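You operate a simulated robot arm through the tools that you are given. There is no shell and no other tool.

The job below is to be done with a simulated robot arm. You get a single attempt, and the scene is never put back.

JOB
Change the low orange bobbin on the plait board for a full one.
Fine: push the handle back, stand the low bobbin in the rack's LOW seat, set the full orange bobbin from the rack in its slot, press JOIN, then pull tight; the lever, the other full bobbins and the other braids stay.

Only the result counts: the job must be done as asked and must still hold three seconds after the hand-in. Knocking over, shifting, dropping, spilling or breaking anything else fails it.

ROBOT AND FRAMES
A 6-joint arm with a two-finger parallel gripper, fixed in place. Base frame: the origin is at the foot of the arm, x ahead of it, y to its left, z up. Lengths are in m, angles in rad, forces in N, time in s.
Its first joint turns from -2.897 to 2.897 rad. Payload 3.91 kg.
Tool frame: the origin (TCP) lies between the finger pads and is the grasp point; the fingertips stand 0.03 m ahead of it; z points along the fingers, y is the line along which they close. The gripper opens to 0.11 m. The fingers are 0.02 m wide and 0.01 m thick; the gripper's body (0.048 by 0.112 m) begins 0.055 m behind the TCP.
Orientation is told as [roll, pitch, yaw] about the base's x, y, z axes, in that order, counted from this pose: with the fingers straight down and closing along the base's y, the tool's x points along the base's -x, its y along +y and its z along -z.

CONTROLS
- The arm moves only by the tool send_rows. Its argument "targets" is a list of rows, each an object of numbers (a shift or turn left out is 0, a gripper value left out holds the last): "dx", "dy", "dz": the shift along the tool's x, y, z in units of 40 mm (1.0 is 40 mm); "wx", "wy", "wz": the turn, a rotation vector about the tool's x, y, z in units of 6 degrees (1.0 is 6 degrees); "fingers": the gripper command, from -1 (fully open) to 1 (shut), values between in proportion. In form: [{"dx": .., "dy": .., "dz": .., "wx": .., "wy": .., "wz": .., "fingers": ..}, ...]. A call has 1 to 20 rows; each row shifts and turns the commanded pose from where the row before left it, along the tool's axes as they then stand. A call with a number of a shift or a turn outside -1 to 1 is refused whole. A row lasts 0.2 s, in which the tool goes at most 0.05 m and 0.15 rad; a call with a longer step from one row to the next is refused whole, and so is a gripper value outside its range. Where a pose cannot be reached the arm comes as near as it can. A force on the tool above 60 N (or 10 N above the force at the start of the call, whichever is more), or a blocked arm, ends the call early, and 0.2 s more pass. Each finger travels about 0.153 m/s and halts on what it meets, pressing with about 26 N; the grip force reading is that of the motor and also rises with nothing between the fingers. The clock runs only during rows and for 0.2 s after the last one: add rows that do not move to give the fingers time. The reply holds the time, the measured pose of the TCP, the force on the tool along the base axes, the opening and the grip force, in the units named above and with some noise, with the torque about the TCP (base axes, N m) and any sound that the robot's microphone picked up.
- Cameras (640 x 400 px; columns grow to the right, rows downward): "scene" is fixed at [0.0478, -0.648, 1.4041]; the picture's right is [0.74, -0.67, 0.00], its down [-0.34, -0.37, -0.86] and it looks along [0.58, 0.64, -0.50] (base axes); focal length 214 px, centre (320, 200). "wrist" rides on the gripper at [0.072, 0.017, -0.103] in the tool frame; the picture's right is [-0.23, 0.97, 0.00], its down [-0.76, -0.18, -0.62] and it looks along [-0.61, -0.14, 0.78] (tool axes); focal length 222 px, centre (320, 200). There is no depth. A picture from a camera that has moved, and an enlarged one, comes with that camera's place and axes in the base frame and with its lens.
- camera(camera): a new picture of that camera. No time passes.
- zoom(camera, box): a new picture of the part [left, top, right, bottom] of that camera's present view, enlarged. No time passes.
- job_done(): hands the job in; it is judged then, once.

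Places have to be worked out from the pictures, the camera data and where the tool is seen. Open the gripper and draw the arm clear of the work before you hand the job in, unless the task says otherwise.

The tools are called after "Call:" as a command line: name --argument value ..., lists and objects as JSON in quotes. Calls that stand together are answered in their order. send_rows: Moves the arm, as the interface text tells. Its arguments: {"type":"object","properties":{"targets":{"type":"array"}},"required":["targets"]} The other tools are called the same way: camera (camera) takes a picture; zoom (camera, box) takes an enlarged picture of a part of a camera's view; job_done () hands the job in.

At the start:

```text
time: 0.0
eef_pos: [0.2604, -0.3991, 1.147]
tcp_rot: [-0.002, 0.001, -0.001]
contact_force: [-0.5, -0.5, -0.2]
wrist_torque: [0.01, -0.01, 0.04]
width: 0.11
finger_force: 0.0
```

scene: 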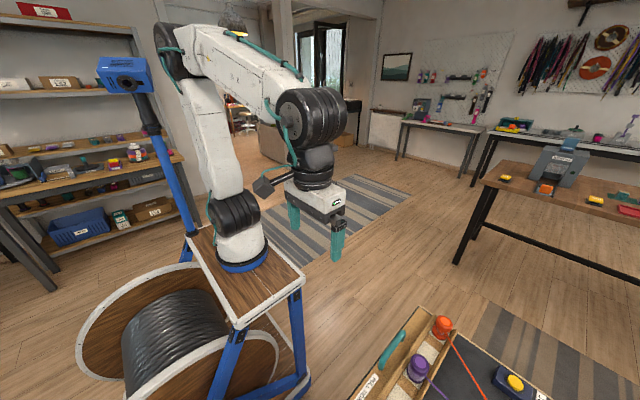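
wrist: 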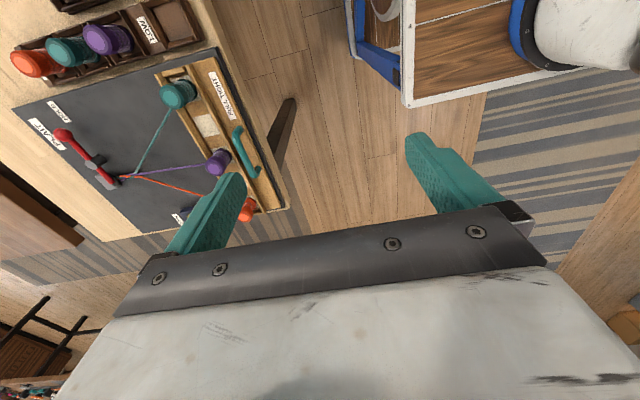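

The board lies to the arm's right (negative y), seen at the bottom of the scene picture and at the left of the wrist picture. I zoom in on both to read the layout before moving.

Call:
zoom --camera "wrist" --box '[0, 0, 320, 240]'

Call:
zoom --camera "scene" --box '[320, 280, 640, 400]'

```text
1.67 times, centred on (160, 120) of wrist
camera zoom: at [0.1873, -0.3836, 1.2499], right [0.23, 0.97, 0.0], down [0.76, -0.18, 0.62], along [0.61, -0.14, -0.78], focal length 370 px, centre (587, 333)
```

zoom: 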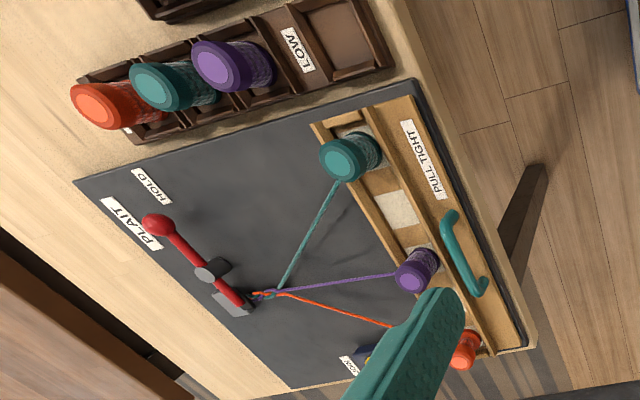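

```text
2.00 times, centred on (480, 340) of scene
camera zoom: at [0.0478, -0.648, 1.4041], right [0.74, -0.67, 0.0], down [-0.34, -0.37, -0.86], along [0.58, 0.64, -0.5], focal length 429 px, centre (0, -80)
```

zoom: 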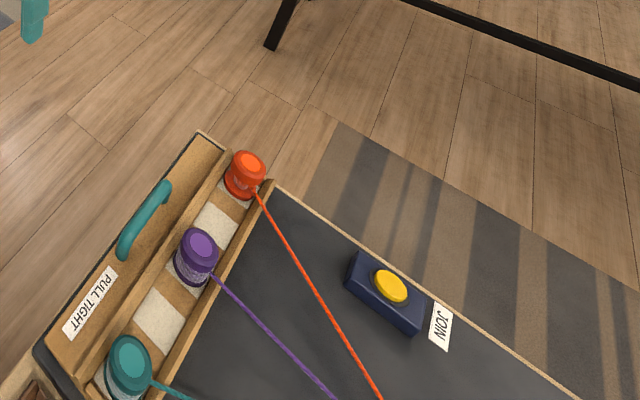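

The low orange bobbin looks to be at about (0.48, -0.625), with the rack near x≈0.13. I turn the tool to yaw -90° in place, so the camera looks outward over the board.

Call:
send_rows --targets '[{"wz": 1}, {"wz": 1}, {"wz": 1}, {"wz": 1}, {"wz": 1}, {"wz": 1}, {"wz": 1}, {"wz": 1}, {"wz": 1}, {"wz": 1}, {"wz": 1}, {"wz": 1}, {"wz": 1}, {"wz": 1}, {"wz": 1}]'

```text
time: 3.2
eef_pos: [0.2599, -0.4003, 1.1483]
tcp_rot: [0.0, 0.003, -1.573]
contact_force: [-0.5, 0.7, -0.4]
wrist_torque: [0.03, -0.02, 0.01]
width: 0.11
finger_force: 0.0
```

The tool is now at yaw -90° in place. I take pictures from here.

Call:
camera --camera "wrist"

Call:
camera --camera "scene"

```text
taken
camera wrist: at [0.2766, -0.3283, 1.2504], right [0.97, -0.23, 0.0], down [-0.18, -0.76, 0.62], along [-0.14, -0.61, -0.78], focal length 222 px, centre (320, 200)
```

wrist: 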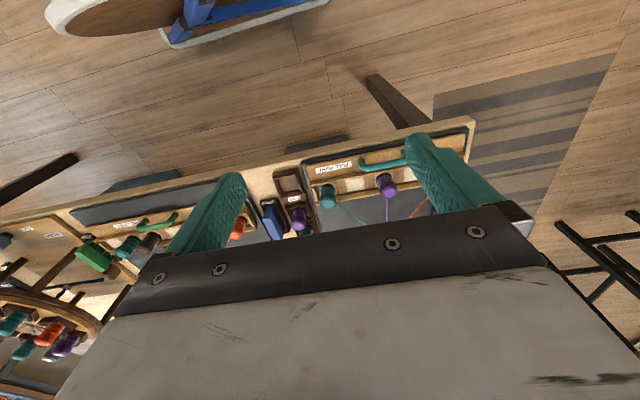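

```text
taken
```

scene: 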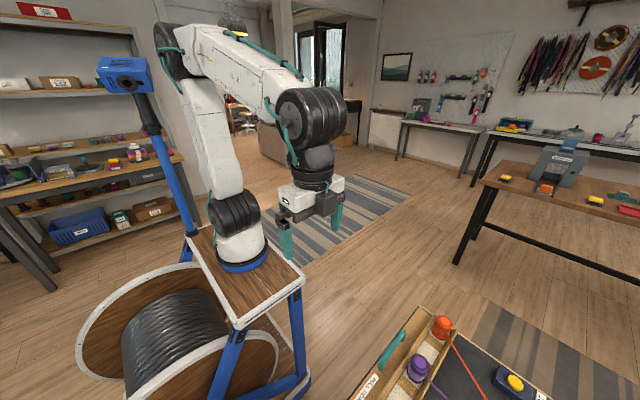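

From here the gripper hides most of the board. I move the tool outward over the board, keeping it high, for a near-vertical view.

Call:
send_rows --targets '[{"dx": -1, "dy": 0.2}, {"dx": -1, "dy": 0.2}, {"dx": -1, "dy": 0.2}, {"dx": -1, "dy": 0.2}, {"dx": -1, "dy": 0.2}, {"dx": -1}, {}]'

Call:
camera --camera "wrist"

Call:
zoom --camera "wrist" --box '[160, 0, 480, 200]'

Call:
camera --camera "scene"

```text
time: 4.8
eef_pos: [0.2989, -0.6399, 1.1479]
tcp_rot: [0.0, 0.0, -1.571]
contact_force: [-0.2, -1.2, -0.1]
wrist_torque: [-0.05, -0.03, 0.01]
width: 0.1099
finger_force: 0.0
```

```text
taken
camera wrist: at [0.3142, -0.5688, 1.2513], right [0.97, -0.23, 0.0], down [-0.18, -0.76, 0.62], along [-0.14, -0.61, -0.78], focal length 222 px, centre (320, 200)
```

wrist: 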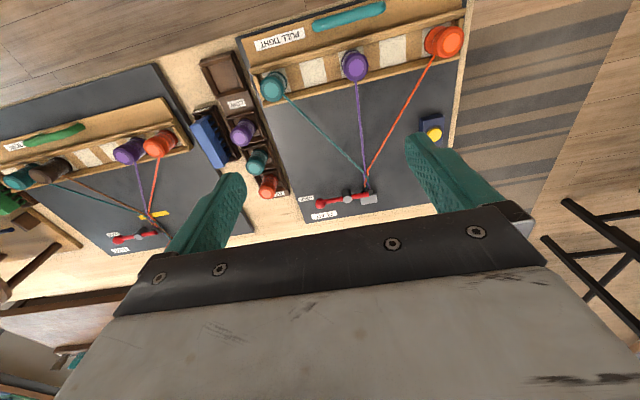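

```text
2.00 times, centred on (320, 100) of wrist
camera zoom: at [0.3142, -0.5688, 1.2513], right [0.97, -0.23, 0.0], down [-0.18, -0.76, 0.62], along [-0.14, -0.61, -0.78], focal length 444 px, centre (320, 400)
```

zoom: 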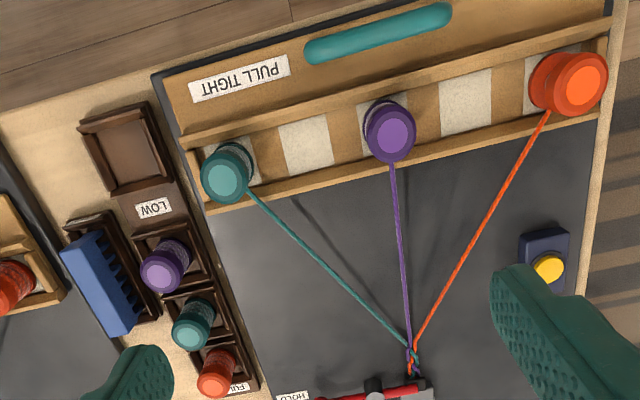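

```text
taken
```

scene: 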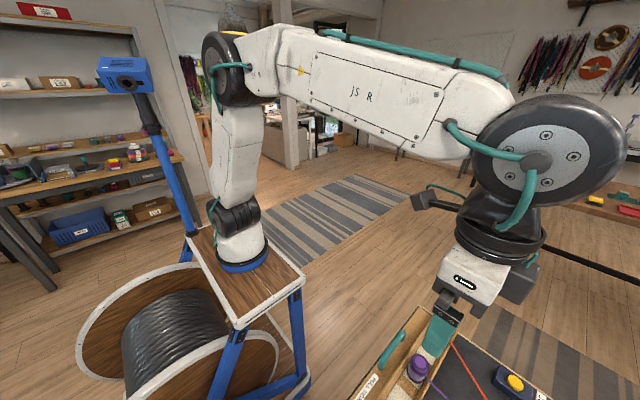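

The board's carriage runs along x with teal, purple and orange at y≈-0.63, and the rack is at x≈0.13. There is also a second board further toward -x, so I zoom in to be sure which bobbin is low.

Call:
zoom --camera "wrist" --box '[180, 40, 320, 210]'

Call:
zoom --camera "wrist" --box '[380, 0, 500, 80]'

Call:
zoom --camera "wrist" --box '[0, 60, 240, 260]'

Call:
zoom --camera "wrist" --box '[280, 140, 480, 220]'

Call:
zoom --camera "scene" --box '[340, 300, 560, 400]'

```text
2.35 times, centred on (250, 125) of wrist
camera zoom: at [0.3142, -0.5688, 1.2513], right [0.97, -0.23, 0.0], down [-0.18, -0.76, 0.62], along [-0.14, -0.61, -0.78], focal length 523 px, centre (485, 376)
```

zoom: 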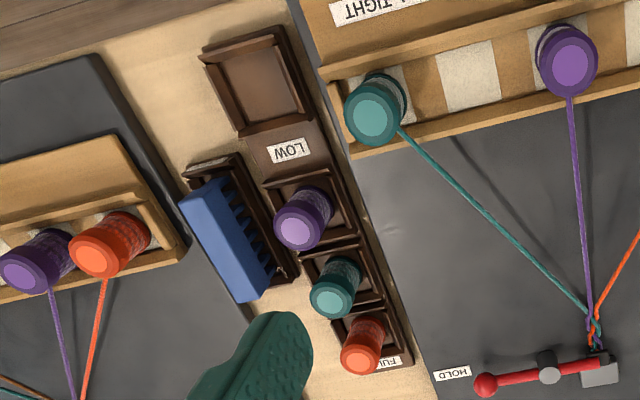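

```text
5.00 times, centred on (440, 40) of wrist
camera zoom: at [0.3142, -0.5688, 1.2513], right [0.97, -0.23, 0.0], down [-0.18, -0.76, 0.62], along [-0.14, -0.61, -0.78], focal length 1111 px, centre (-280, 1000)
```

zoom: 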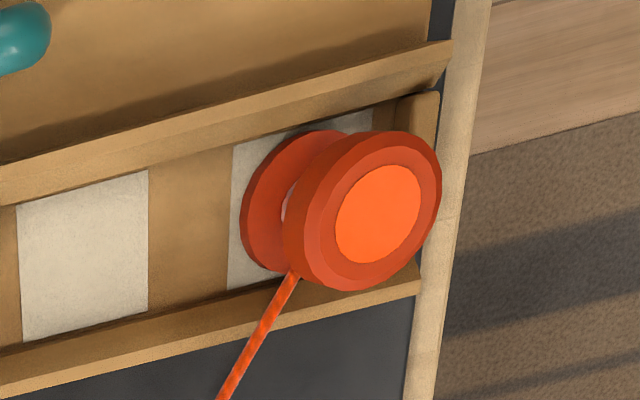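

```text
2.00 times, centred on (120, 160) of wrist
camera zoom: at [0.3142, -0.5688, 1.2513], right [0.97, -0.23, 0.0], down [-0.18, -0.76, 0.62], along [-0.14, -0.61, -0.78], focal length 444 px, centre (720, 280)
```

zoom: 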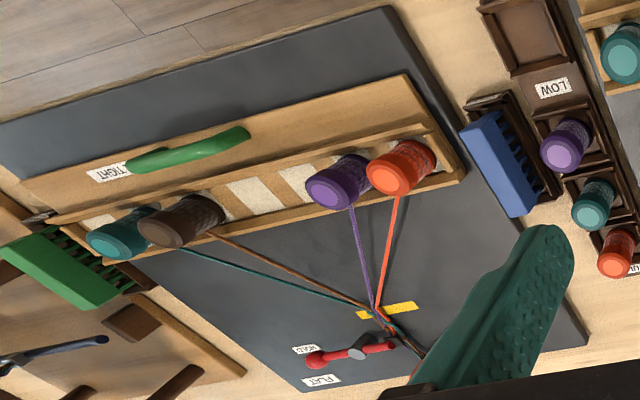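

```text
3.20 times, centred on (380, 180) of wrist
camera zoom: at [0.3142, -0.5688, 1.2513], right [0.97, -0.23, 0.0], down [-0.18, -0.76, 0.62], along [-0.14, -0.61, -0.78], focal length 711 px, centre (128, 264)
```

zoom: 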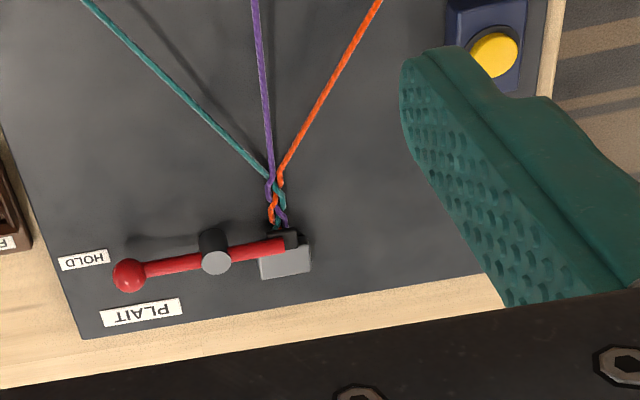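

```text
2.91 times, centred on (450, 350) of scene
camera zoom: at [0.0478, -0.648, 1.4041], right [0.74, -0.67, 0.0], down [-0.34, -0.37, -0.86], along [0.58, 0.64, -0.5], focal length 624 px, centre (-58, -236)
```

zoom: 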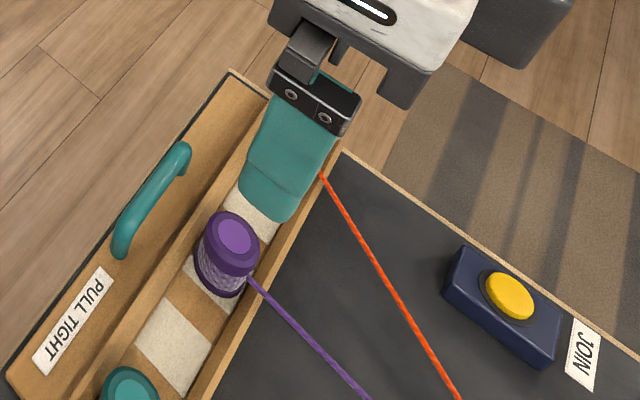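

The right-hand board carries the PLAIT label (the left one reads FLAT or similar), and its orange bobbin has a bare core, so that one is the low bobbin. Its top is at z≈0.868 and its base at z≈0.813. I turn back to yaw 0 above the handle for a closer view.

Call:
send_rows --targets '[{"wz": -1}, {"wz": -1}, {"wz": -1}, {"wz": -1}, {"wz": -1}, {"wz": -1}, {"wz": -1}, {"wz": -1}, {"wz": -1}, {"wz": -1}, {"wz": -1}, {"wz": -1}, {"wz": -1}, {"wz": -1}, {"wz": -1}]'

Call:
send_rows --targets '[{"dx": -0.5, "dy": 0.8, "dz": 0.5}, {"dx": -0.5, "dy": 0.8, "dz": 0.5}, {"dz": 1}, {"dz": 0.5}, {}]'

Call:
camera --camera "wrist"

Call:
camera --camera "scene"

```text
time: 8.0
eef_pos: [0.3001, -0.6408, 1.1476]
tcp_rot: [0.0, 0.0, 0.002]
contact_force: [0.2, 0.4, 0.3]
wrist_torque: [-0.04, 0.0, 0.01]
width: 0.1098
finger_force: 0.0
```

```text
time: 9.2
eef_pos: [0.3414, -0.5754, 1.0434]
tcp_rot: [-0.001, -0.001, 0.001]
contact_force: [0.4, 0.4, 0.9]
wrist_torque: [0.02, 0.0, -0.04]
width: 0.1099
finger_force: 0.1
```

```text
taken
camera wrist: at [0.2684, -0.5588, 1.1472], right [0.23, 0.97, 0.0], down [0.76, -0.18, 0.62], along [0.61, -0.14, -0.78], focal length 222 px, centre (320, 200)
```

wrist: 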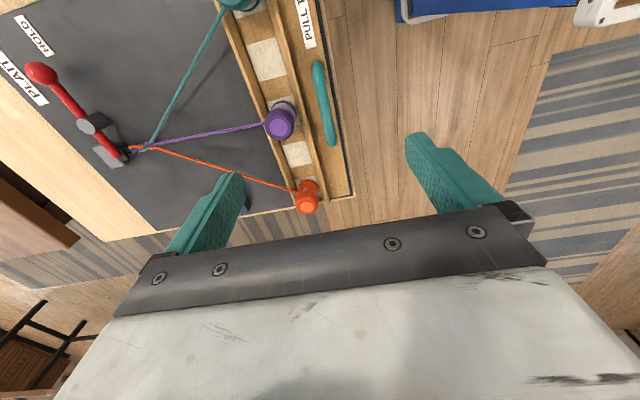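

```text
taken
```

scene: 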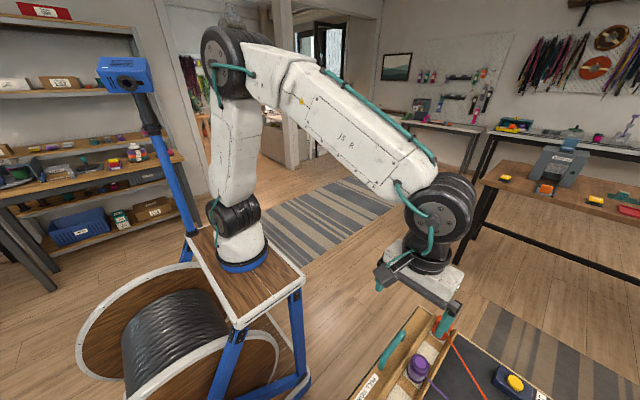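

I zoom in on the handle and carriage from this viewpoint.

Call:
zoom --camera "wrist" --box '[210, 30, 390, 220]'

Call:
zoom --camera "scene" --box '[340, 300, 560, 400]'

```text
2.11 times, centred on (300, 125) of wrist
camera zoom: at [0.2684, -0.5588, 1.1472], right [0.23, 0.97, 0.0], down [0.76, -0.18, 0.62], along [0.61, -0.14, -0.78], focal length 468 px, centre (362, 358)
```

zoom: 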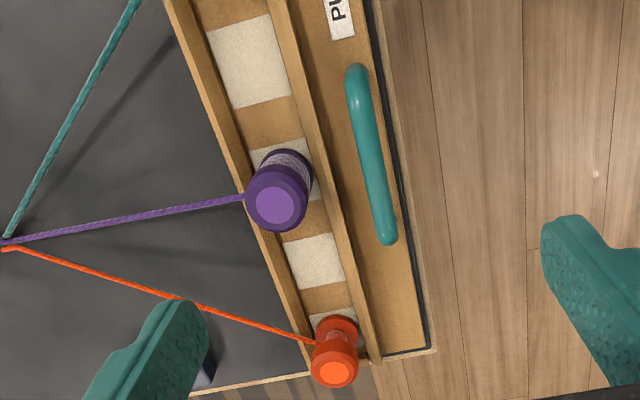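

```text
2.91 times, centred on (450, 350) of scene
camera zoom: at [0.0478, -0.648, 1.4041], right [0.74, -0.67, 0.0], down [-0.34, -0.37, -0.86], along [0.58, 0.64, -0.5], focal length 624 px, centre (-58, -236)
```

zoom: 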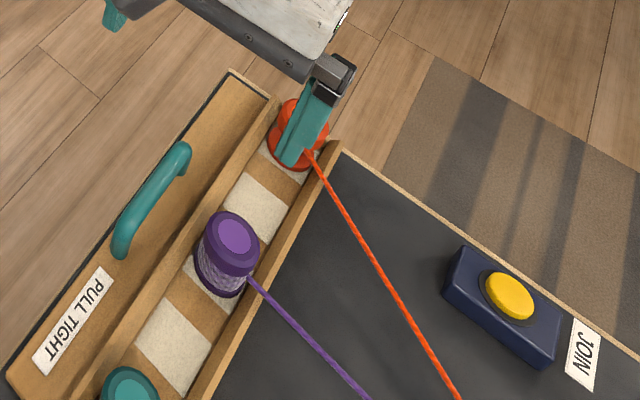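

Triangulating the handle puts the bar at y≈-0.571, x from 0.30 to 0.405, with its top near z≈0.85. The gap behind it to the rail is about 23 mm. I set a 30 mm opening and come down partway to check the alignment.

Call:
send_rows --targets '[{"dx": -0.34, "dy": 0.11, "dz": 0.5, "fingers": 0.45}, {"dz": 0.8}, {"dz": 0.8}, {"dz": 0.4}, {}]'

Call:
camera --camera "wrist"

Call:
zoom --camera "scene" --box '[340, 280, 540, 400]'

```text
time: 10.4
eef_pos: [0.355, -0.572, 0.9452]
tcp_rot: [0.002, 0.0, 0.001]
contact_force: [1.0, -0.5, -0.1]
wrist_torque: [0.01, -0.01, 0.0]
width: 0.0299
finger_force: 0.1
```

```text
taken
camera wrist: at [0.2817, -0.5553, 1.048], right [0.23, 0.97, 0.0], down [0.76, -0.18, 0.62], along [0.61, -0.14, -0.78], focal length 222 px, centre (320, 200)
```

wrist: 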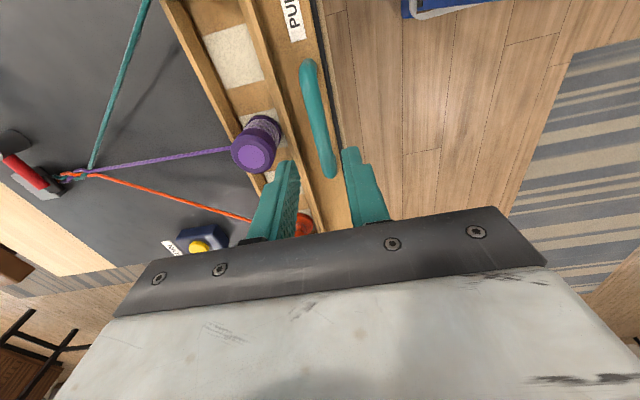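

```text
3.20 times, centred on (440, 340) of scene
camera zoom: at [0.0478, -0.648, 1.4041], right [0.74, -0.67, 0.0], down [-0.34, -0.37, -0.86], along [0.58, 0.64, -0.5], focal length 686 px, centre (-64, -248)
```

zoom: 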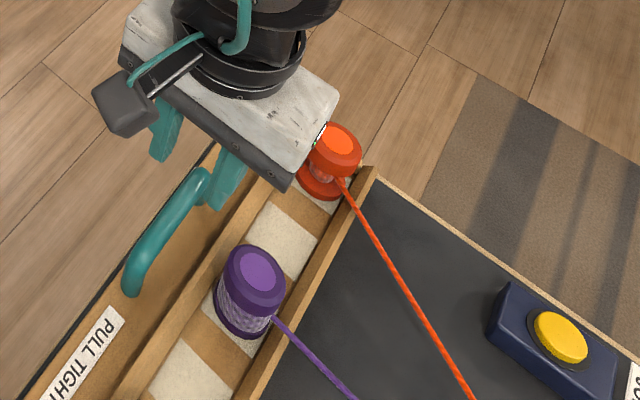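

The bar sits between the fingers, centred near (0.357, -0.570, 0.84). I come down in small steps to straddle it.

Call:
send_rows --targets '[{"dy": 0.04, "dz": 0.5}, {"dz": 0.5}, {"dz": 0.4}, {"dz": 0.3}, {"dz": 0.3}, {"dz": 0.15}, {}]'

Call:
camera --camera "wrist"

Call:
zoom --camera "scene" --box '[340, 280, 540, 400]'

```text
time: 12.0
eef_pos: [0.3539, -0.5713, 0.8594]
tcp_rot: [0.0, -0.001, 0.001]
contact_force: [-0.5, 0.3, -0.1]
wrist_torque: [0.0, -0.04, -0.02]
width: 0.0304
finger_force: 0.0
```

```text
taken
camera wrist: at [0.2806, -0.5545, 0.9635], right [0.23, 0.97, 0.0], down [0.76, -0.18, 0.62], along [0.61, -0.14, -0.78], focal length 222 px, centre (320, 200)
```

wrist: 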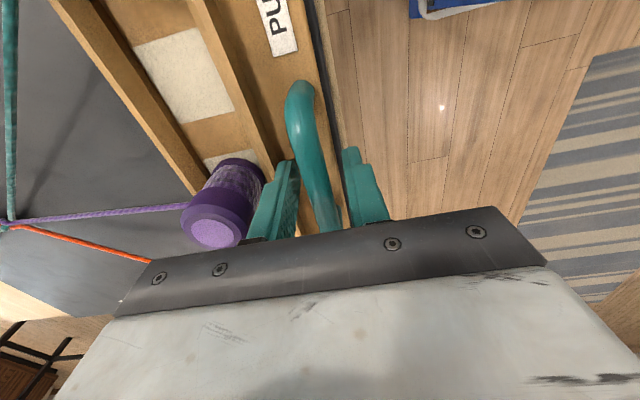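

```text
3.20 times, centred on (440, 340) of scene
camera zoom: at [0.0478, -0.648, 1.4041], right [0.74, -0.67, 0.0], down [-0.34, -0.37, -0.86], along [0.58, 0.64, -0.5], focal length 686 px, centre (-64, -248)
```

zoom: 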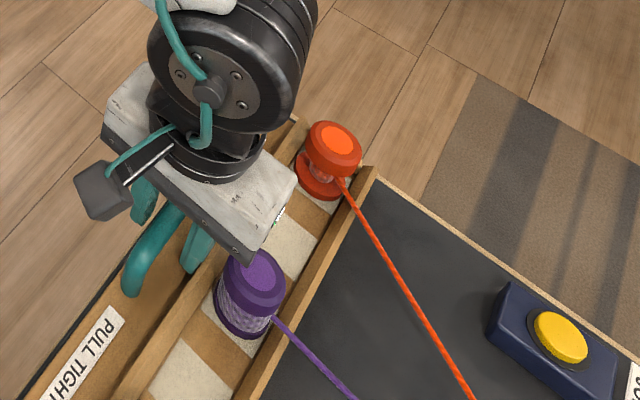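

The bar is between the fingers with no contact yet. I close on it.

Call:
send_rows --targets '[{"fingers": 0.7}, {"fingers": 1}, {}, {}]'

```text
time: 13.0
eef_pos: [0.3521, -0.5703, 0.8608]
tcp_rot: [-0.001, -0.002, 0.0]
contact_force: [-0.2, -0.6, -1.0]
wrist_torque: [0.04, -0.05, 0.01]
width: 0.0135
finger_force: 44.9
```

The fingers hold the bar at a 13.5 mm width. I push the handle back (-y) slowly, first 20 mm, and watch the force.

Call:
send_rows --targets '[{"dy": -0.1}, {"dy": -0.1}, {"dy": -0.1}, {"dy": -0.1}, {"dy": -0.1}, {}]'

Call:
camera --camera "wrist"

Call:
zoom --camera "scene" --box '[340, 280, 540, 400]'

```text
time: 14.4
eef_pos: [0.3537, -0.5912, 0.8606]
tcp_rot: [0.002, 0.001, 0.001]
contact_force: [-4.5, 0.7, -4.3]
wrist_torque: [0.02, -0.02, 0.03]
width: 0.0136
finger_force: 45.3
```

```text
taken
camera wrist: at [0.2807, -0.5738, 0.9636], right [0.23, 0.97, 0.0], down [0.76, -0.18, 0.62], along [0.61, -0.14, -0.78], focal length 222 px, centre (320, 200)
```

wrist: 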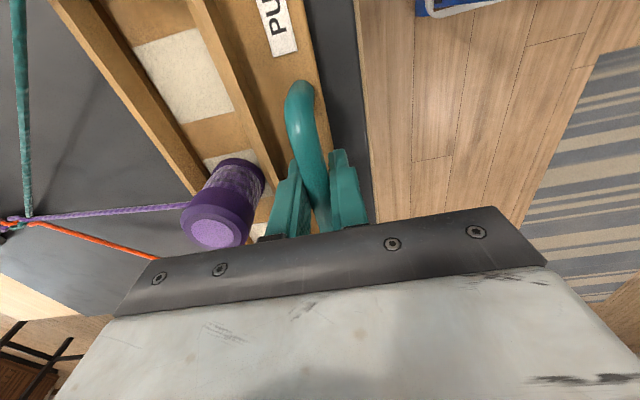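

```text
3.20 times, centred on (440, 340) of scene
camera zoom: at [0.0478, -0.648, 1.4041], right [0.74, -0.67, 0.0], down [-0.34, -0.37, -0.86], along [0.58, 0.64, -0.5], focal length 686 px, centre (-64, -248)
```

zoom: 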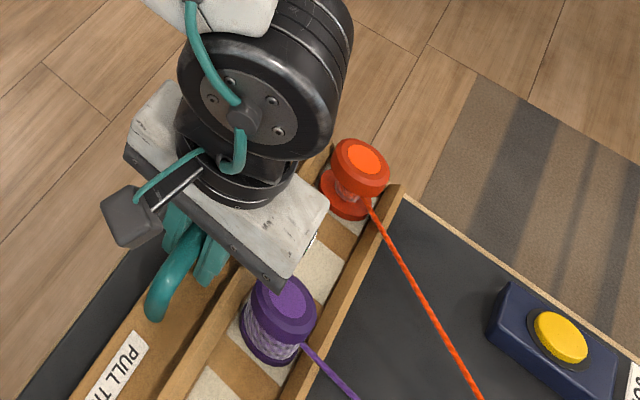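

The whole carriage moved back 20 mm with little force. I keep pushing gently toward its stop.

Call:
send_rows --targets '[{"dy": -0.1}, {"dy": -0.1}, {"dy": -0.1}, {"dy": -0.1}, {"dy": -0.1}, {}]'

Call:
zoom --camera "scene" --box '[340, 280, 540, 400]'

```text
time: 15.8
eef_pos: [0.3522, -0.6103, 0.8605]
tcp_rot: [0.0, -0.001, 0.001]
contact_force: [5.8, 1.6, -14.6]
wrist_torque: [-0.01, -0.27, -0.02]
width: 0.0133
finger_force: 45.2
```

```text
3.20 times, centred on (440, 340) of scene
camera zoom: at [0.0478, -0.648, 1.4041], right [0.74, -0.67, 0.0], down [-0.34, -0.37, -0.86], along [0.58, 0.64, -0.5], focal length 686 px, centre (-64, -248)
```

zoom: 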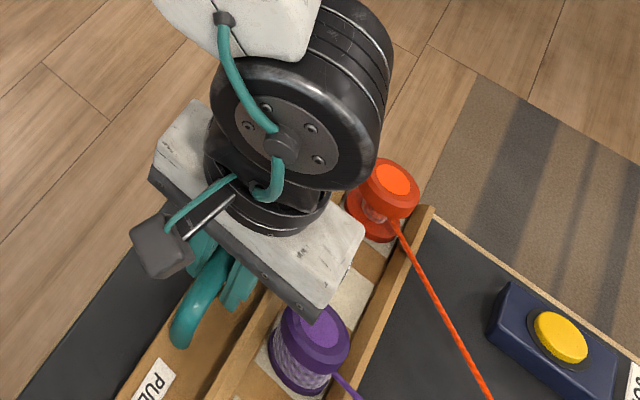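

About 40 mm of travel so far and still little resistance along y. I keep pushing in smaller steps.

Call:
send_rows --targets '[{"dy": -0.1}, {"dy": -0.1}, {"dy": -0.1}, {}]'

Call:
camera --camera "wrist"

```text
time: 16.7
eef_pos: [0.3535, -0.6168, 0.8606]
tcp_rot: [0.015, 0.002, 0.0]
contact_force: [11.6, 29.9, 23.0]
wrist_torque: [0.09, 0.26, -0.01]
width: 0.0137
finger_force: 45.1
stopped in row 4: the force on the tool passed its limit at 63 N (the readings are from after the stop); the commanded pose is now the measured one
```

```text
taken
camera wrist: at [0.2808, -0.6013, 0.9639], right [0.23, 0.97, 0.01], down [0.76, -0.19, 0.62], along [0.61, -0.13, -0.79], focal length 222 px, centre (320, 200)
```

wrist: 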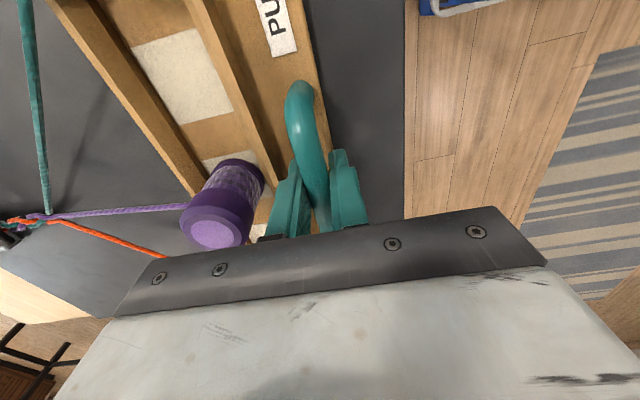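

The stop was reached at y≈-0.617, about 46 mm back. I open slightly to release the bar and lift straight off.

Call:
send_rows --targets '[{"fingers": 0.45}, {}, {}]'

Call:
send_rows --targets '[{"wx": 0.0, "dz": -0.3}, {"dz": -0.6}, {"dz": -1}, {"dz": -1}, {"dz": -1}, {"dz": -1}, {}]'

Call:
camera --camera "wrist"

Call:
camera --camera "scene"

```text
time: 17.5
eef_pos: [0.3521, -0.6185, 0.8599]
tcp_rot: [0.011, 0.002, 0.001]
contact_force: [0.5, 0.8, 1.1]
wrist_torque: [0.0, -0.06, 0.0]
width: 0.0299
finger_force: 0.0
```

```text
time: 19.1
eef_pos: [0.3541, -0.6203, 1.0579]
tcp_rot: [0.012, 0.002, 0.0]
contact_force: [0.4, 0.6, 0.4]
wrist_torque: [0.0, -0.01, 0.01]
width: 0.0302
finger_force: 0.0
```

```text
taken
camera wrist: at [0.2809, -0.6052, 1.1609], right [0.23, 0.97, 0.01], down [0.76, -0.19, 0.62], along [0.61, -0.13, -0.79], focal length 222 px, centre (320, 200)
```

wrist: 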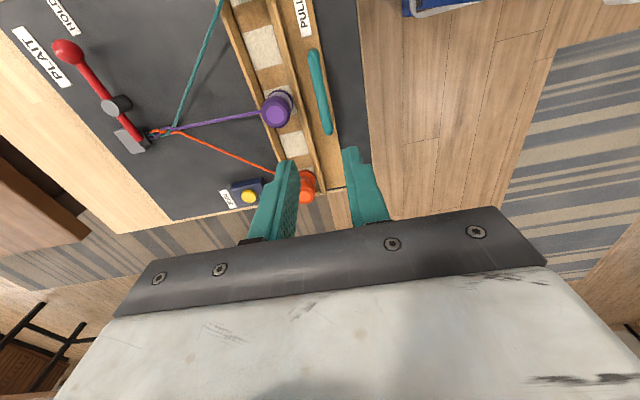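

```text
taken
```

scene: 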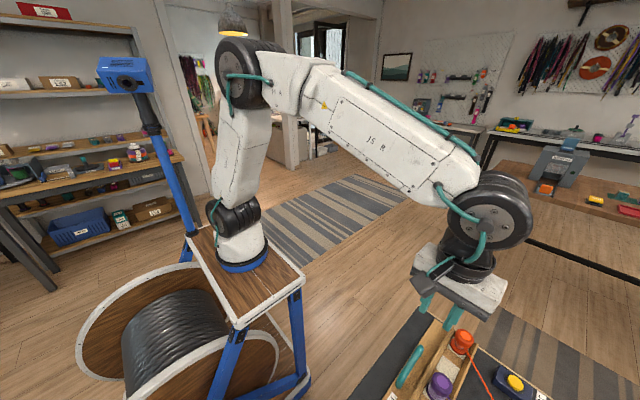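

The carriage is back and released. I level the tool, turn to yaw -90° with the fingers open, and move over the low orange bobbin for a closer look.

Call:
send_rows --targets '[{"wx": 0.11, "fingers": -1}, {"wz": 1}, {"wz": 1}, {"wz": 1}, {"wz": 1}, {"wz": 1}, {"wz": 1}, {"wz": 1}, {"wz": 1}, {"wz": 1}, {"wz": 1}, {"wz": 1}, {"wz": 1}, {"wz": 1}, {"wz": 1}, {"wz": 1}, {}]'

Call:
send_rows --targets '[{"dy": 0.9, "dx": 0.2}, {"dy": 0.9, "dx": 0.2}, {"dy": 0.9, "dx": 0.1}, {"dy": 0.6}, {"dz": 0.7}, {"dz": 0.7}, {}]'

Call:
camera --camera "wrist"

Call:
zoom --camera "wrist" --box '[220, 60, 420, 230]'

Call:
zoom --camera "scene" --box '[380, 280, 580, 400]'

```text
time: 22.7
eef_pos: [0.3521, -0.6204, 1.0557]
tcp_rot: [-0.003, 0.0, -1.571]
contact_force: [-0.8, -0.5, 0.1]
wrist_torque: [-0.03, -0.03, 0.0]
width: 0.11
finger_force: 0.1
```

```text
time: 24.3
eef_pos: [0.4854, -0.6025, 0.9959]
tcp_rot: [-0.002, 0.0, -1.572]
contact_force: [-0.5, 0.0, 0.4]
wrist_torque: [0.0, -0.02, 0.02]
width: 0.1098
finger_force: 0.0
```

```text
taken
camera wrist: at [0.5019, -0.5309, 1.0999], right [0.97, -0.23, 0.0], down [-0.18, -0.76, 0.62], along [-0.14, -0.61, -0.78], focal length 222 px, centre (320, 200)
```

wrist: 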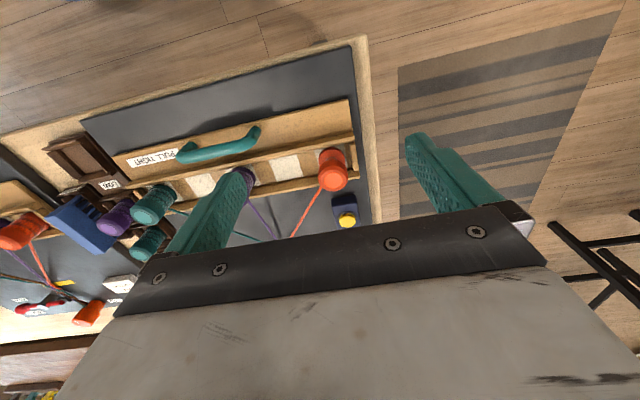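

```text
2.35 times, centred on (320, 145) of wrist
camera zoom: at [0.5019, -0.5309, 1.0999], right [0.97, -0.23, 0.0], down [-0.18, -0.76, 0.62], along [-0.14, -0.61, -0.78], focal length 523 px, centre (320, 329)
```

zoom: 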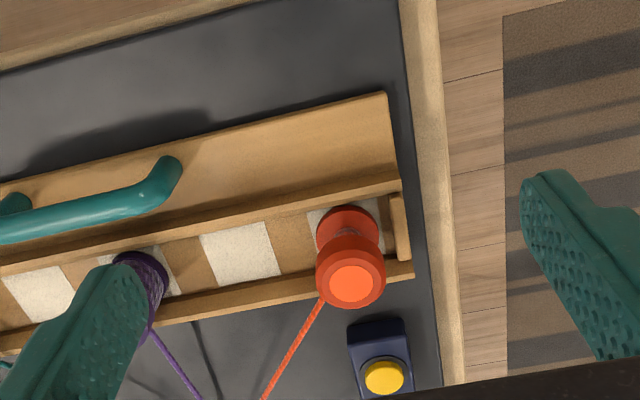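

```text
3.20 times, centred on (480, 340) of scene
camera zoom: at [0.0478, -0.648, 1.4041], right [0.74, -0.67, 0.0], down [-0.34, -0.37, -0.86], along [0.58, 0.64, -0.5], focal length 686 px, centre (-192, -248)
```

zoom: 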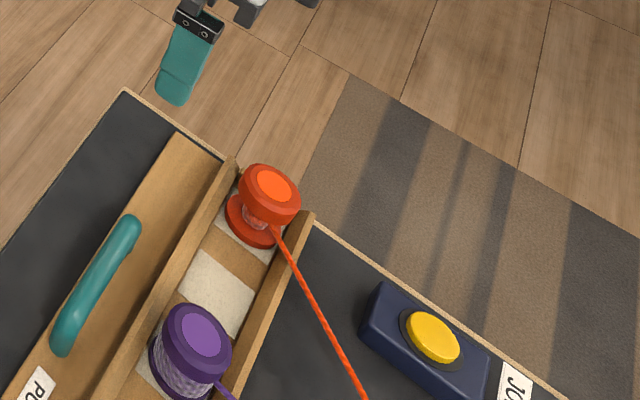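

I estimate the low bobbin at (0.485, -0.673) with its top at z≈0.875-0.885. I move directly above it at z≈0.96 and check the alignment in the image.

Call:
send_rows --targets '[{"dx": -0.9}, {"dx": -0.86}, {"dz": 0.5}, {"dz": 0.4}, {}]'

Call:
camera --camera "wrist"

Call:
zoom --camera "wrist" --box '[220, 40, 420, 220]'

Call:
zoom --camera "scene" --box '[380, 280, 580, 400]'

```text
time: 25.5
eef_pos: [0.4838, -0.6739, 0.9623]
tcp_rot: [-0.001, 0.0, -1.571]
contact_force: [0.6, -1.5, -0.9]
wrist_torque: [-0.01, 0.01, -0.01]
width: 0.11
finger_force: 0.0
```

```text
taken
camera wrist: at [0.5008, -0.6023, 1.0648], right [0.97, -0.23, 0.0], down [-0.18, -0.76, 0.62], along [-0.14, -0.61, -0.78], focal length 222 px, centre (320, 200)
```

wrist: 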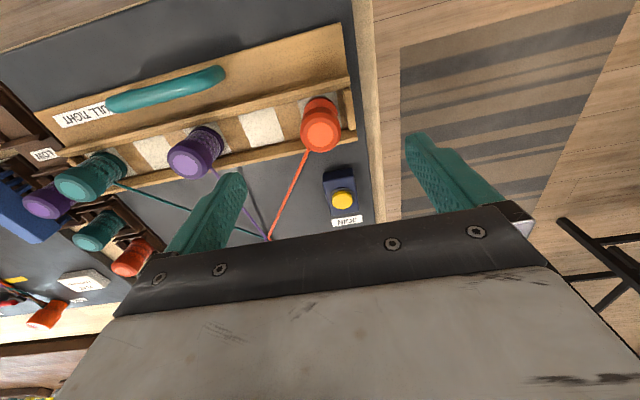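

```text
2.22 times, centred on (320, 130) of wrist
camera zoom: at [0.5008, -0.6023, 1.0648], right [0.97, -0.23, 0.0], down [-0.18, -0.76, 0.62], along [-0.14, -0.61, -0.78], focal length 494 px, centre (320, 356)
```

zoom: 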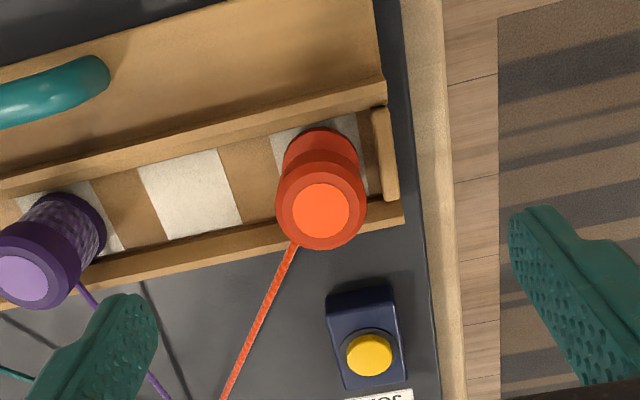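

```text
3.20 times, centred on (480, 340) of scene
camera zoom: at [0.0478, -0.648, 1.4041], right [0.74, -0.67, 0.0], down [-0.34, -0.37, -0.86], along [0.58, 0.64, -0.5], focal length 686 px, centre (-192, -248)
```

zoom: 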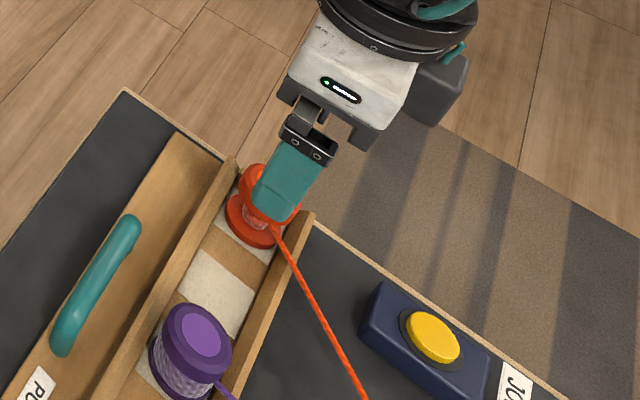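

The bobbin's top disc is on the tool axis with its top at z≈0.884, and the slot's end wall tops out near z≈0.844. I come down to TCP z≈0.880, which keeps the fingertips (0.85) above that wall, then close on the top flange.

Call:
send_rows --targets '[{"dz": 0.5}, {"dz": 0.5}, {"dz": 0.5}, {"dz": 0.35}, {"dz": 0.2}, {}]'

Call:
camera --camera "wrist"

Call:
zoom --camera "scene" --box '[380, 280, 580, 400]'

```text
time: 26.9
eef_pos: [0.4854, -0.6724, 0.8815]
tcp_rot: [-0.001, 0.0, -1.571]
contact_force: [0.1, 0.4, 0.9]
wrist_torque: [0.02, 0.01, 0.03]
width: 0.11
finger_force: 0.1
```

```text
taken
camera wrist: at [0.5018, -0.5996, 0.9838], right [0.97, -0.23, 0.0], down [-0.18, -0.76, 0.62], along [-0.14, -0.61, -0.78], focal length 222 px, centre (320, 200)
```

wrist: 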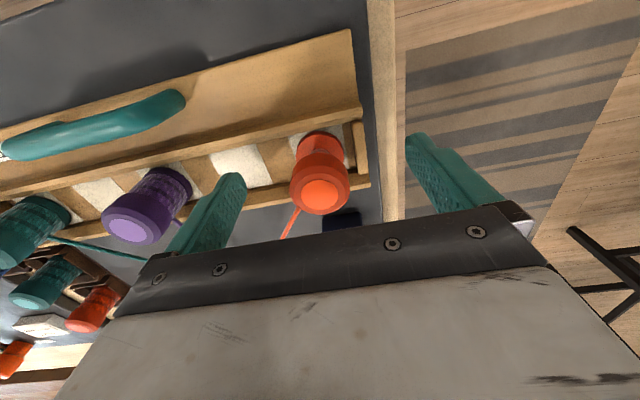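

```text
3.20 times, centred on (480, 340) of scene
camera zoom: at [0.0478, -0.648, 1.4041], right [0.74, -0.67, 0.0], down [-0.34, -0.37, -0.86], along [0.58, 0.64, -0.5], focal length 686 px, centre (-192, -248)
```

zoom: 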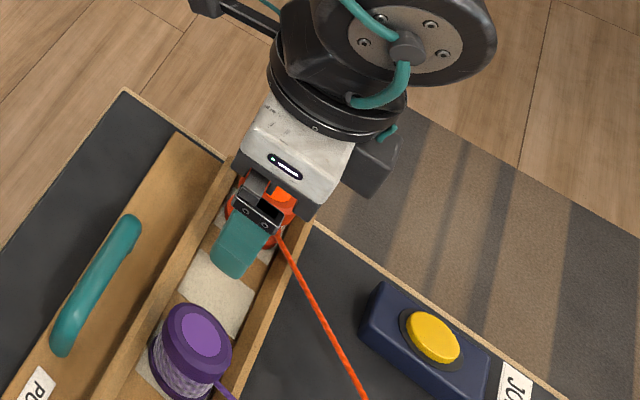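

The disc is centred at the TCP and the fingertips clear the wall. I close gradually on the flange.

Call:
send_rows --targets '[{"fingers": 0.0}, {"fingers": 0.2}, {"fingers": 0.3}, {"fingers": 0.4}, {"fingers": 0.6}, {"fingers": 1}, {}]'

Call:
camera --camera "wrist"

```text
time: 28.5
eef_pos: [0.4855, -0.671, 0.88]
tcp_rot: [-0.003, -0.001, -1.571]
contact_force: [0.2, -0.3, 0.3]
wrist_torque: [0.01, -0.02, 0.03]
width: 0.0349
finger_force: 26.1
```

```text
taken
camera wrist: at [0.5018, -0.5996, 0.9839], right [0.97, -0.23, 0.0], down [-0.18, -0.76, 0.62], along [-0.14, -0.61, -0.78], focal length 222 px, centre (320, 200)
```

wrist: 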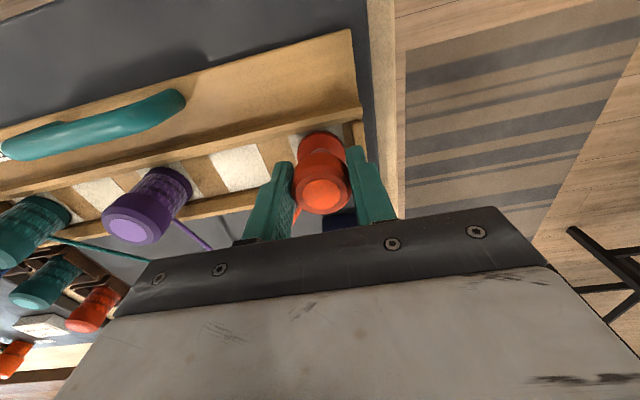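

Gripped at 34.9 mm, which matches the flange. I lift slowly and watch the force and the thread.

Call:
send_rows --targets '[{"dz": -0.1}, {"dz": -0.1}, {"dz": -0.1}, {"dz": -0.2}, {"dz": -0.2}, {}]'

Call:
camera --camera "wrist"

Call:
zoom --camera "scene" --box '[380, 280, 580, 400]'

```text
time: 29.9
eef_pos: [0.4864, -0.673, 0.9095]
tcp_rot: [-0.003, -0.001, -1.572]
contact_force: [-0.1, -0.8, 0.1]
wrist_torque: [-0.01, -0.02, 0.01]
width: 0.0347
finger_force: 26.0
```

```text
taken
camera wrist: at [0.5021, -0.6001, 1.012], right [0.97, -0.23, 0.0], down [-0.18, -0.76, 0.62], along [-0.14, -0.61, -0.78], focal length 222 px, centre (320, 200)
```

wrist: 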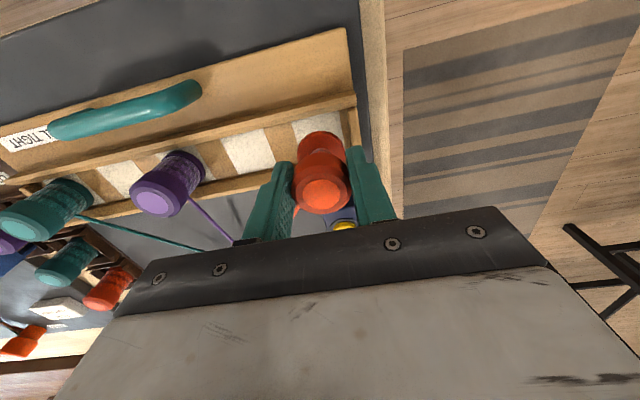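

```text
3.20 times, centred on (480, 340) of scene
camera zoom: at [0.0478, -0.648, 1.4041], right [0.74, -0.67, 0.0], down [-0.34, -0.37, -0.86], along [0.58, 0.64, -0.5], focal length 686 px, centre (-192, -248)
```

zoom: 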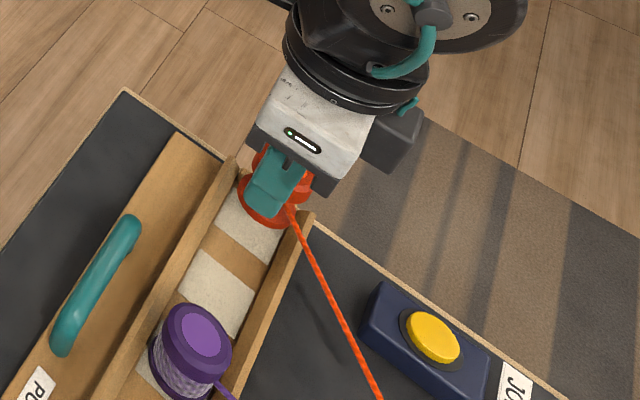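

The low bobbin is out of its slot and hanging straight, with the thread visually still on it. I lift higher, to z≈1.0, and look again.

Call:
send_rows --targets '[{"dz": -0.3}, {"dz": -0.4}, {"dz": -0.5}, {"dz": -0.5}, {"dz": -0.5}, {}]'

Call:
camera --camera "wrist"

Call:
camera --camera "scene"

```text
time: 31.3
eef_pos: [0.4853, -0.6721, 0.9978]
tcp_rot: [-0.003, -0.001, -1.571]
contact_force: [-0.3, 0.4, -0.1]
wrist_torque: [0.02, 0.01, 0.01]
width: 0.035
finger_force: 26.4
```

```text
taken
camera wrist: at [0.5023, -0.5992, 1.1012], right [0.97, -0.23, 0.0], down [-0.18, -0.76, 0.62], along [-0.14, -0.61, -0.78], focal length 222 px, centre (320, 200)
```

wrist: 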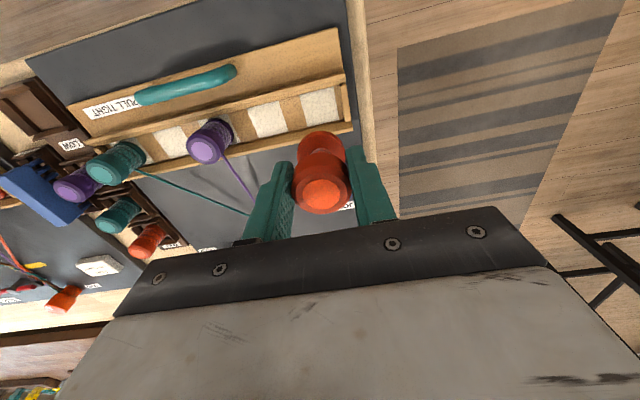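

```text
taken
```

scene: 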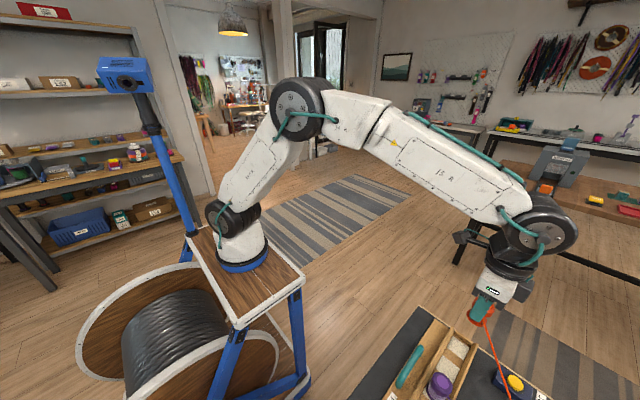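

The bobbin is held securely. I raise a little more and carry it along the near side toward the rack, stopping short of the LOW seat so the camera can see it beside the held bobbin.

Call:
send_rows --targets '[{"dz": -0.6}, {"dx": 0.6, "dz": -0.6}, {"dx": 0.6}, {"dx": 0.6, "dy": -0.4}, {"dy": -0.8}, {"dy": -0.8}, {"dy": -0.8}, {"dy": -0.8}, {"dy": -0.8}, {"dy": -0.8}, {"dy": -0.8}, {"dy": -0.6}, {}]'

Call:
camera --camera "wrist"

Call:
zoom --camera "wrist" --box '[140, 40, 340, 220]'

Call:
camera --camera "scene"

```text
time: 34.1
eef_pos: [0.2197, -0.5997, 1.0469]
tcp_rot: [-0.003, 0.001, -1.571]
contact_force: [0.7, -0.1, -1.0]
wrist_torque: [-0.01, 0.01, 0.02]
width: 0.0348
finger_force: 26.0
```

```text
taken
camera wrist: at [0.2368, -0.5278, 1.1502], right [0.97, -0.23, 0.0], down [-0.18, -0.76, 0.62], along [-0.14, -0.61, -0.78], focal length 222 px, centre (320, 200)
```

wrist: 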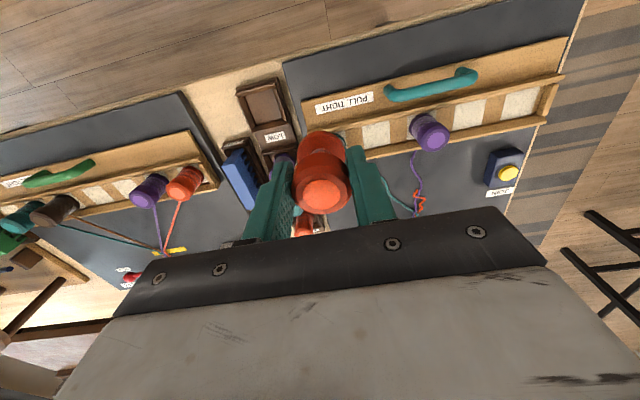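

```text
2.22 times, centred on (240, 130) of wrist
camera zoom: at [0.2368, -0.5278, 1.1502], right [0.97, -0.23, 0.0], down [-0.18, -0.76, 0.62], along [-0.14, -0.61, -0.78], focal length 494 px, centre (498, 356)
```

zoom: 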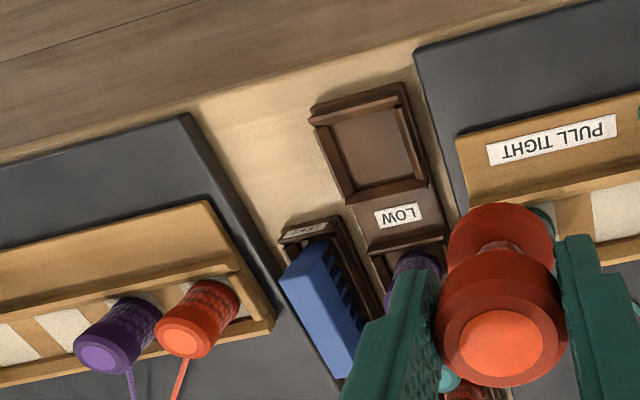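

```text
taken
```

scene: 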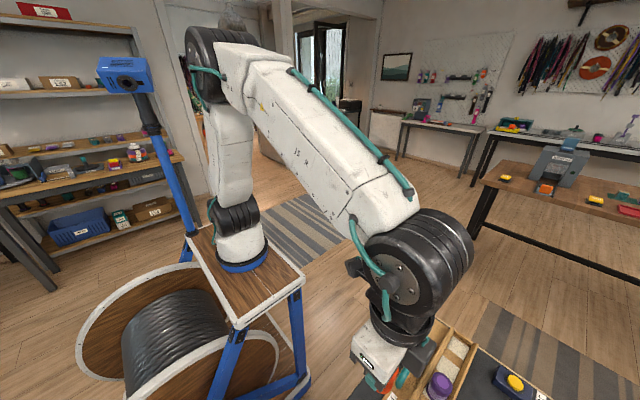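

The orange thread has come off the low bobbin. I zoom in on the braid end and the purple thread to check that they are just slack.

Call:
zoom --camera "wrist" --box '[370, 100, 530, 220]'

Call:
zoom --camera "scene" --box '[400, 320, 560, 400]'

```text
3.33 times, centred on (450, 160) of wrist
camera zoom: at [0.2368, -0.5278, 1.1502], right [0.97, -0.23, 0.0], down [-0.18, -0.76, 0.62], along [-0.14, -0.61, -0.78], focal length 740 px, centre (-113, 333)
```

zoom: 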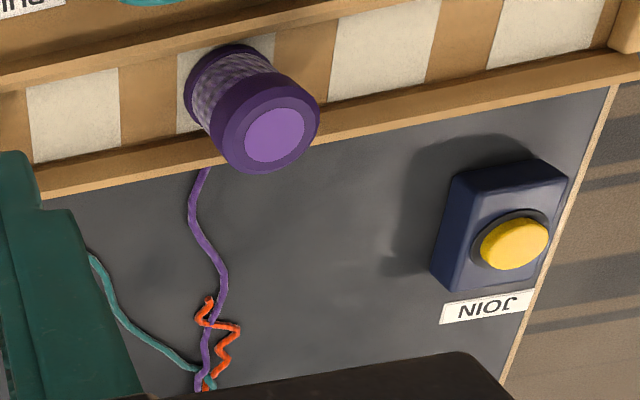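

```text
4.00 times, centred on (480, 360) of scene
camera zoom: at [0.0478, -0.648, 1.4041], right [0.74, -0.67, 0.0], down [-0.34, -0.37, -0.86], along [0.58, 0.64, -0.5], focal length 858 px, centre (-320, -440)
```

zoom: 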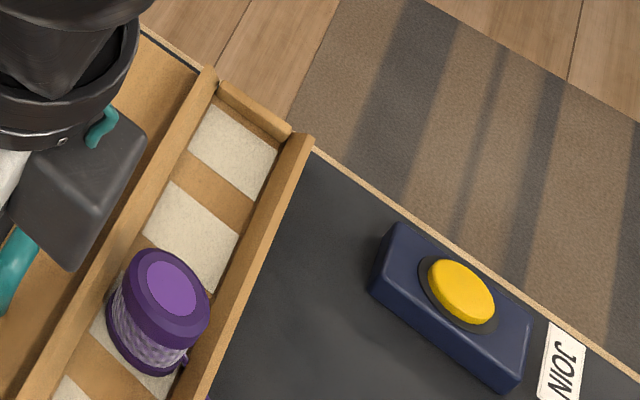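

The tail stays at the braid and the other two threads are slack but attached, as expected. I move lower and to the right for a sharper view of the LOW seat.

Call:
send_rows --targets '[{"dy": 0.75}, {"dz": 0.8}, {"dz": 0.8}, {}]'

Call:
zoom --camera "wrist" --box '[160, 70, 300, 190]'

Call:
camera --camera "wrist"

```text
time: 35.1
eef_pos: [0.249, -0.6004, 0.9832]
tcp_rot: [-0.001, 0.0, -1.569]
contact_force: [-0.3, 0.8, -0.2]
wrist_torque: [-0.01, -0.02, 0.0]
width: 0.035
finger_force: 26.1
```

```text
3.33 times, centred on (230, 130) of wrist
camera zoom: at [0.2665, -0.5279, 1.0863], right [0.97, -0.23, 0.0], down [-0.18, -0.76, 0.62], along [-0.14, -0.61, -0.78], focal length 740 px, centre (620, 433)
```

zoom: 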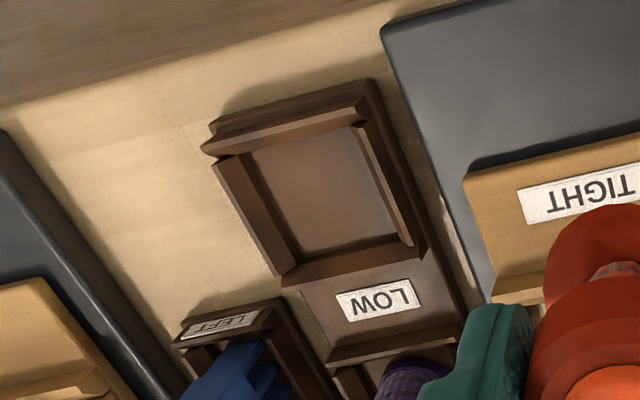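

```text
taken
camera wrist: at [0.2665, -0.5279, 1.0863], right [0.97, -0.23, 0.0], down [-0.18, -0.76, 0.62], along [-0.14, -0.61, -0.78], focal length 222 px, centre (320, 200)
```

wrist: 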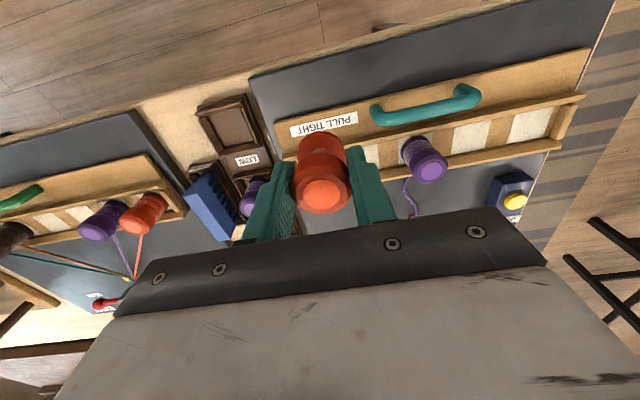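

The LOW seat's interior works out to about x 0.118-0.164, y -0.579 to -0.622, with its floor near z≈0.82, so its centre is about (0.1405, -0.600). I check how the bobbin sits in the fingers.

Call:
zoom --camera "wrist" --box '[270, 110, 370, 230]'

```text
3.33 times, centred on (320, 170) of wrist
camera zoom: at [0.2665, -0.5279, 1.0863], right [0.97, -0.23, 0.0], down [-0.18, -0.76, 0.62], along [-0.14, -0.61, -0.78], focal length 740 px, centre (320, 300)
```

zoom: 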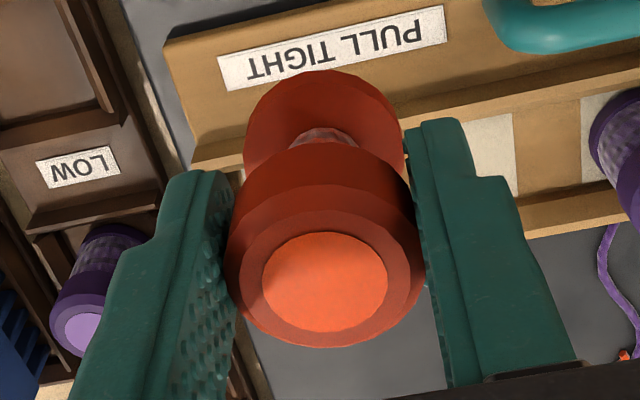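

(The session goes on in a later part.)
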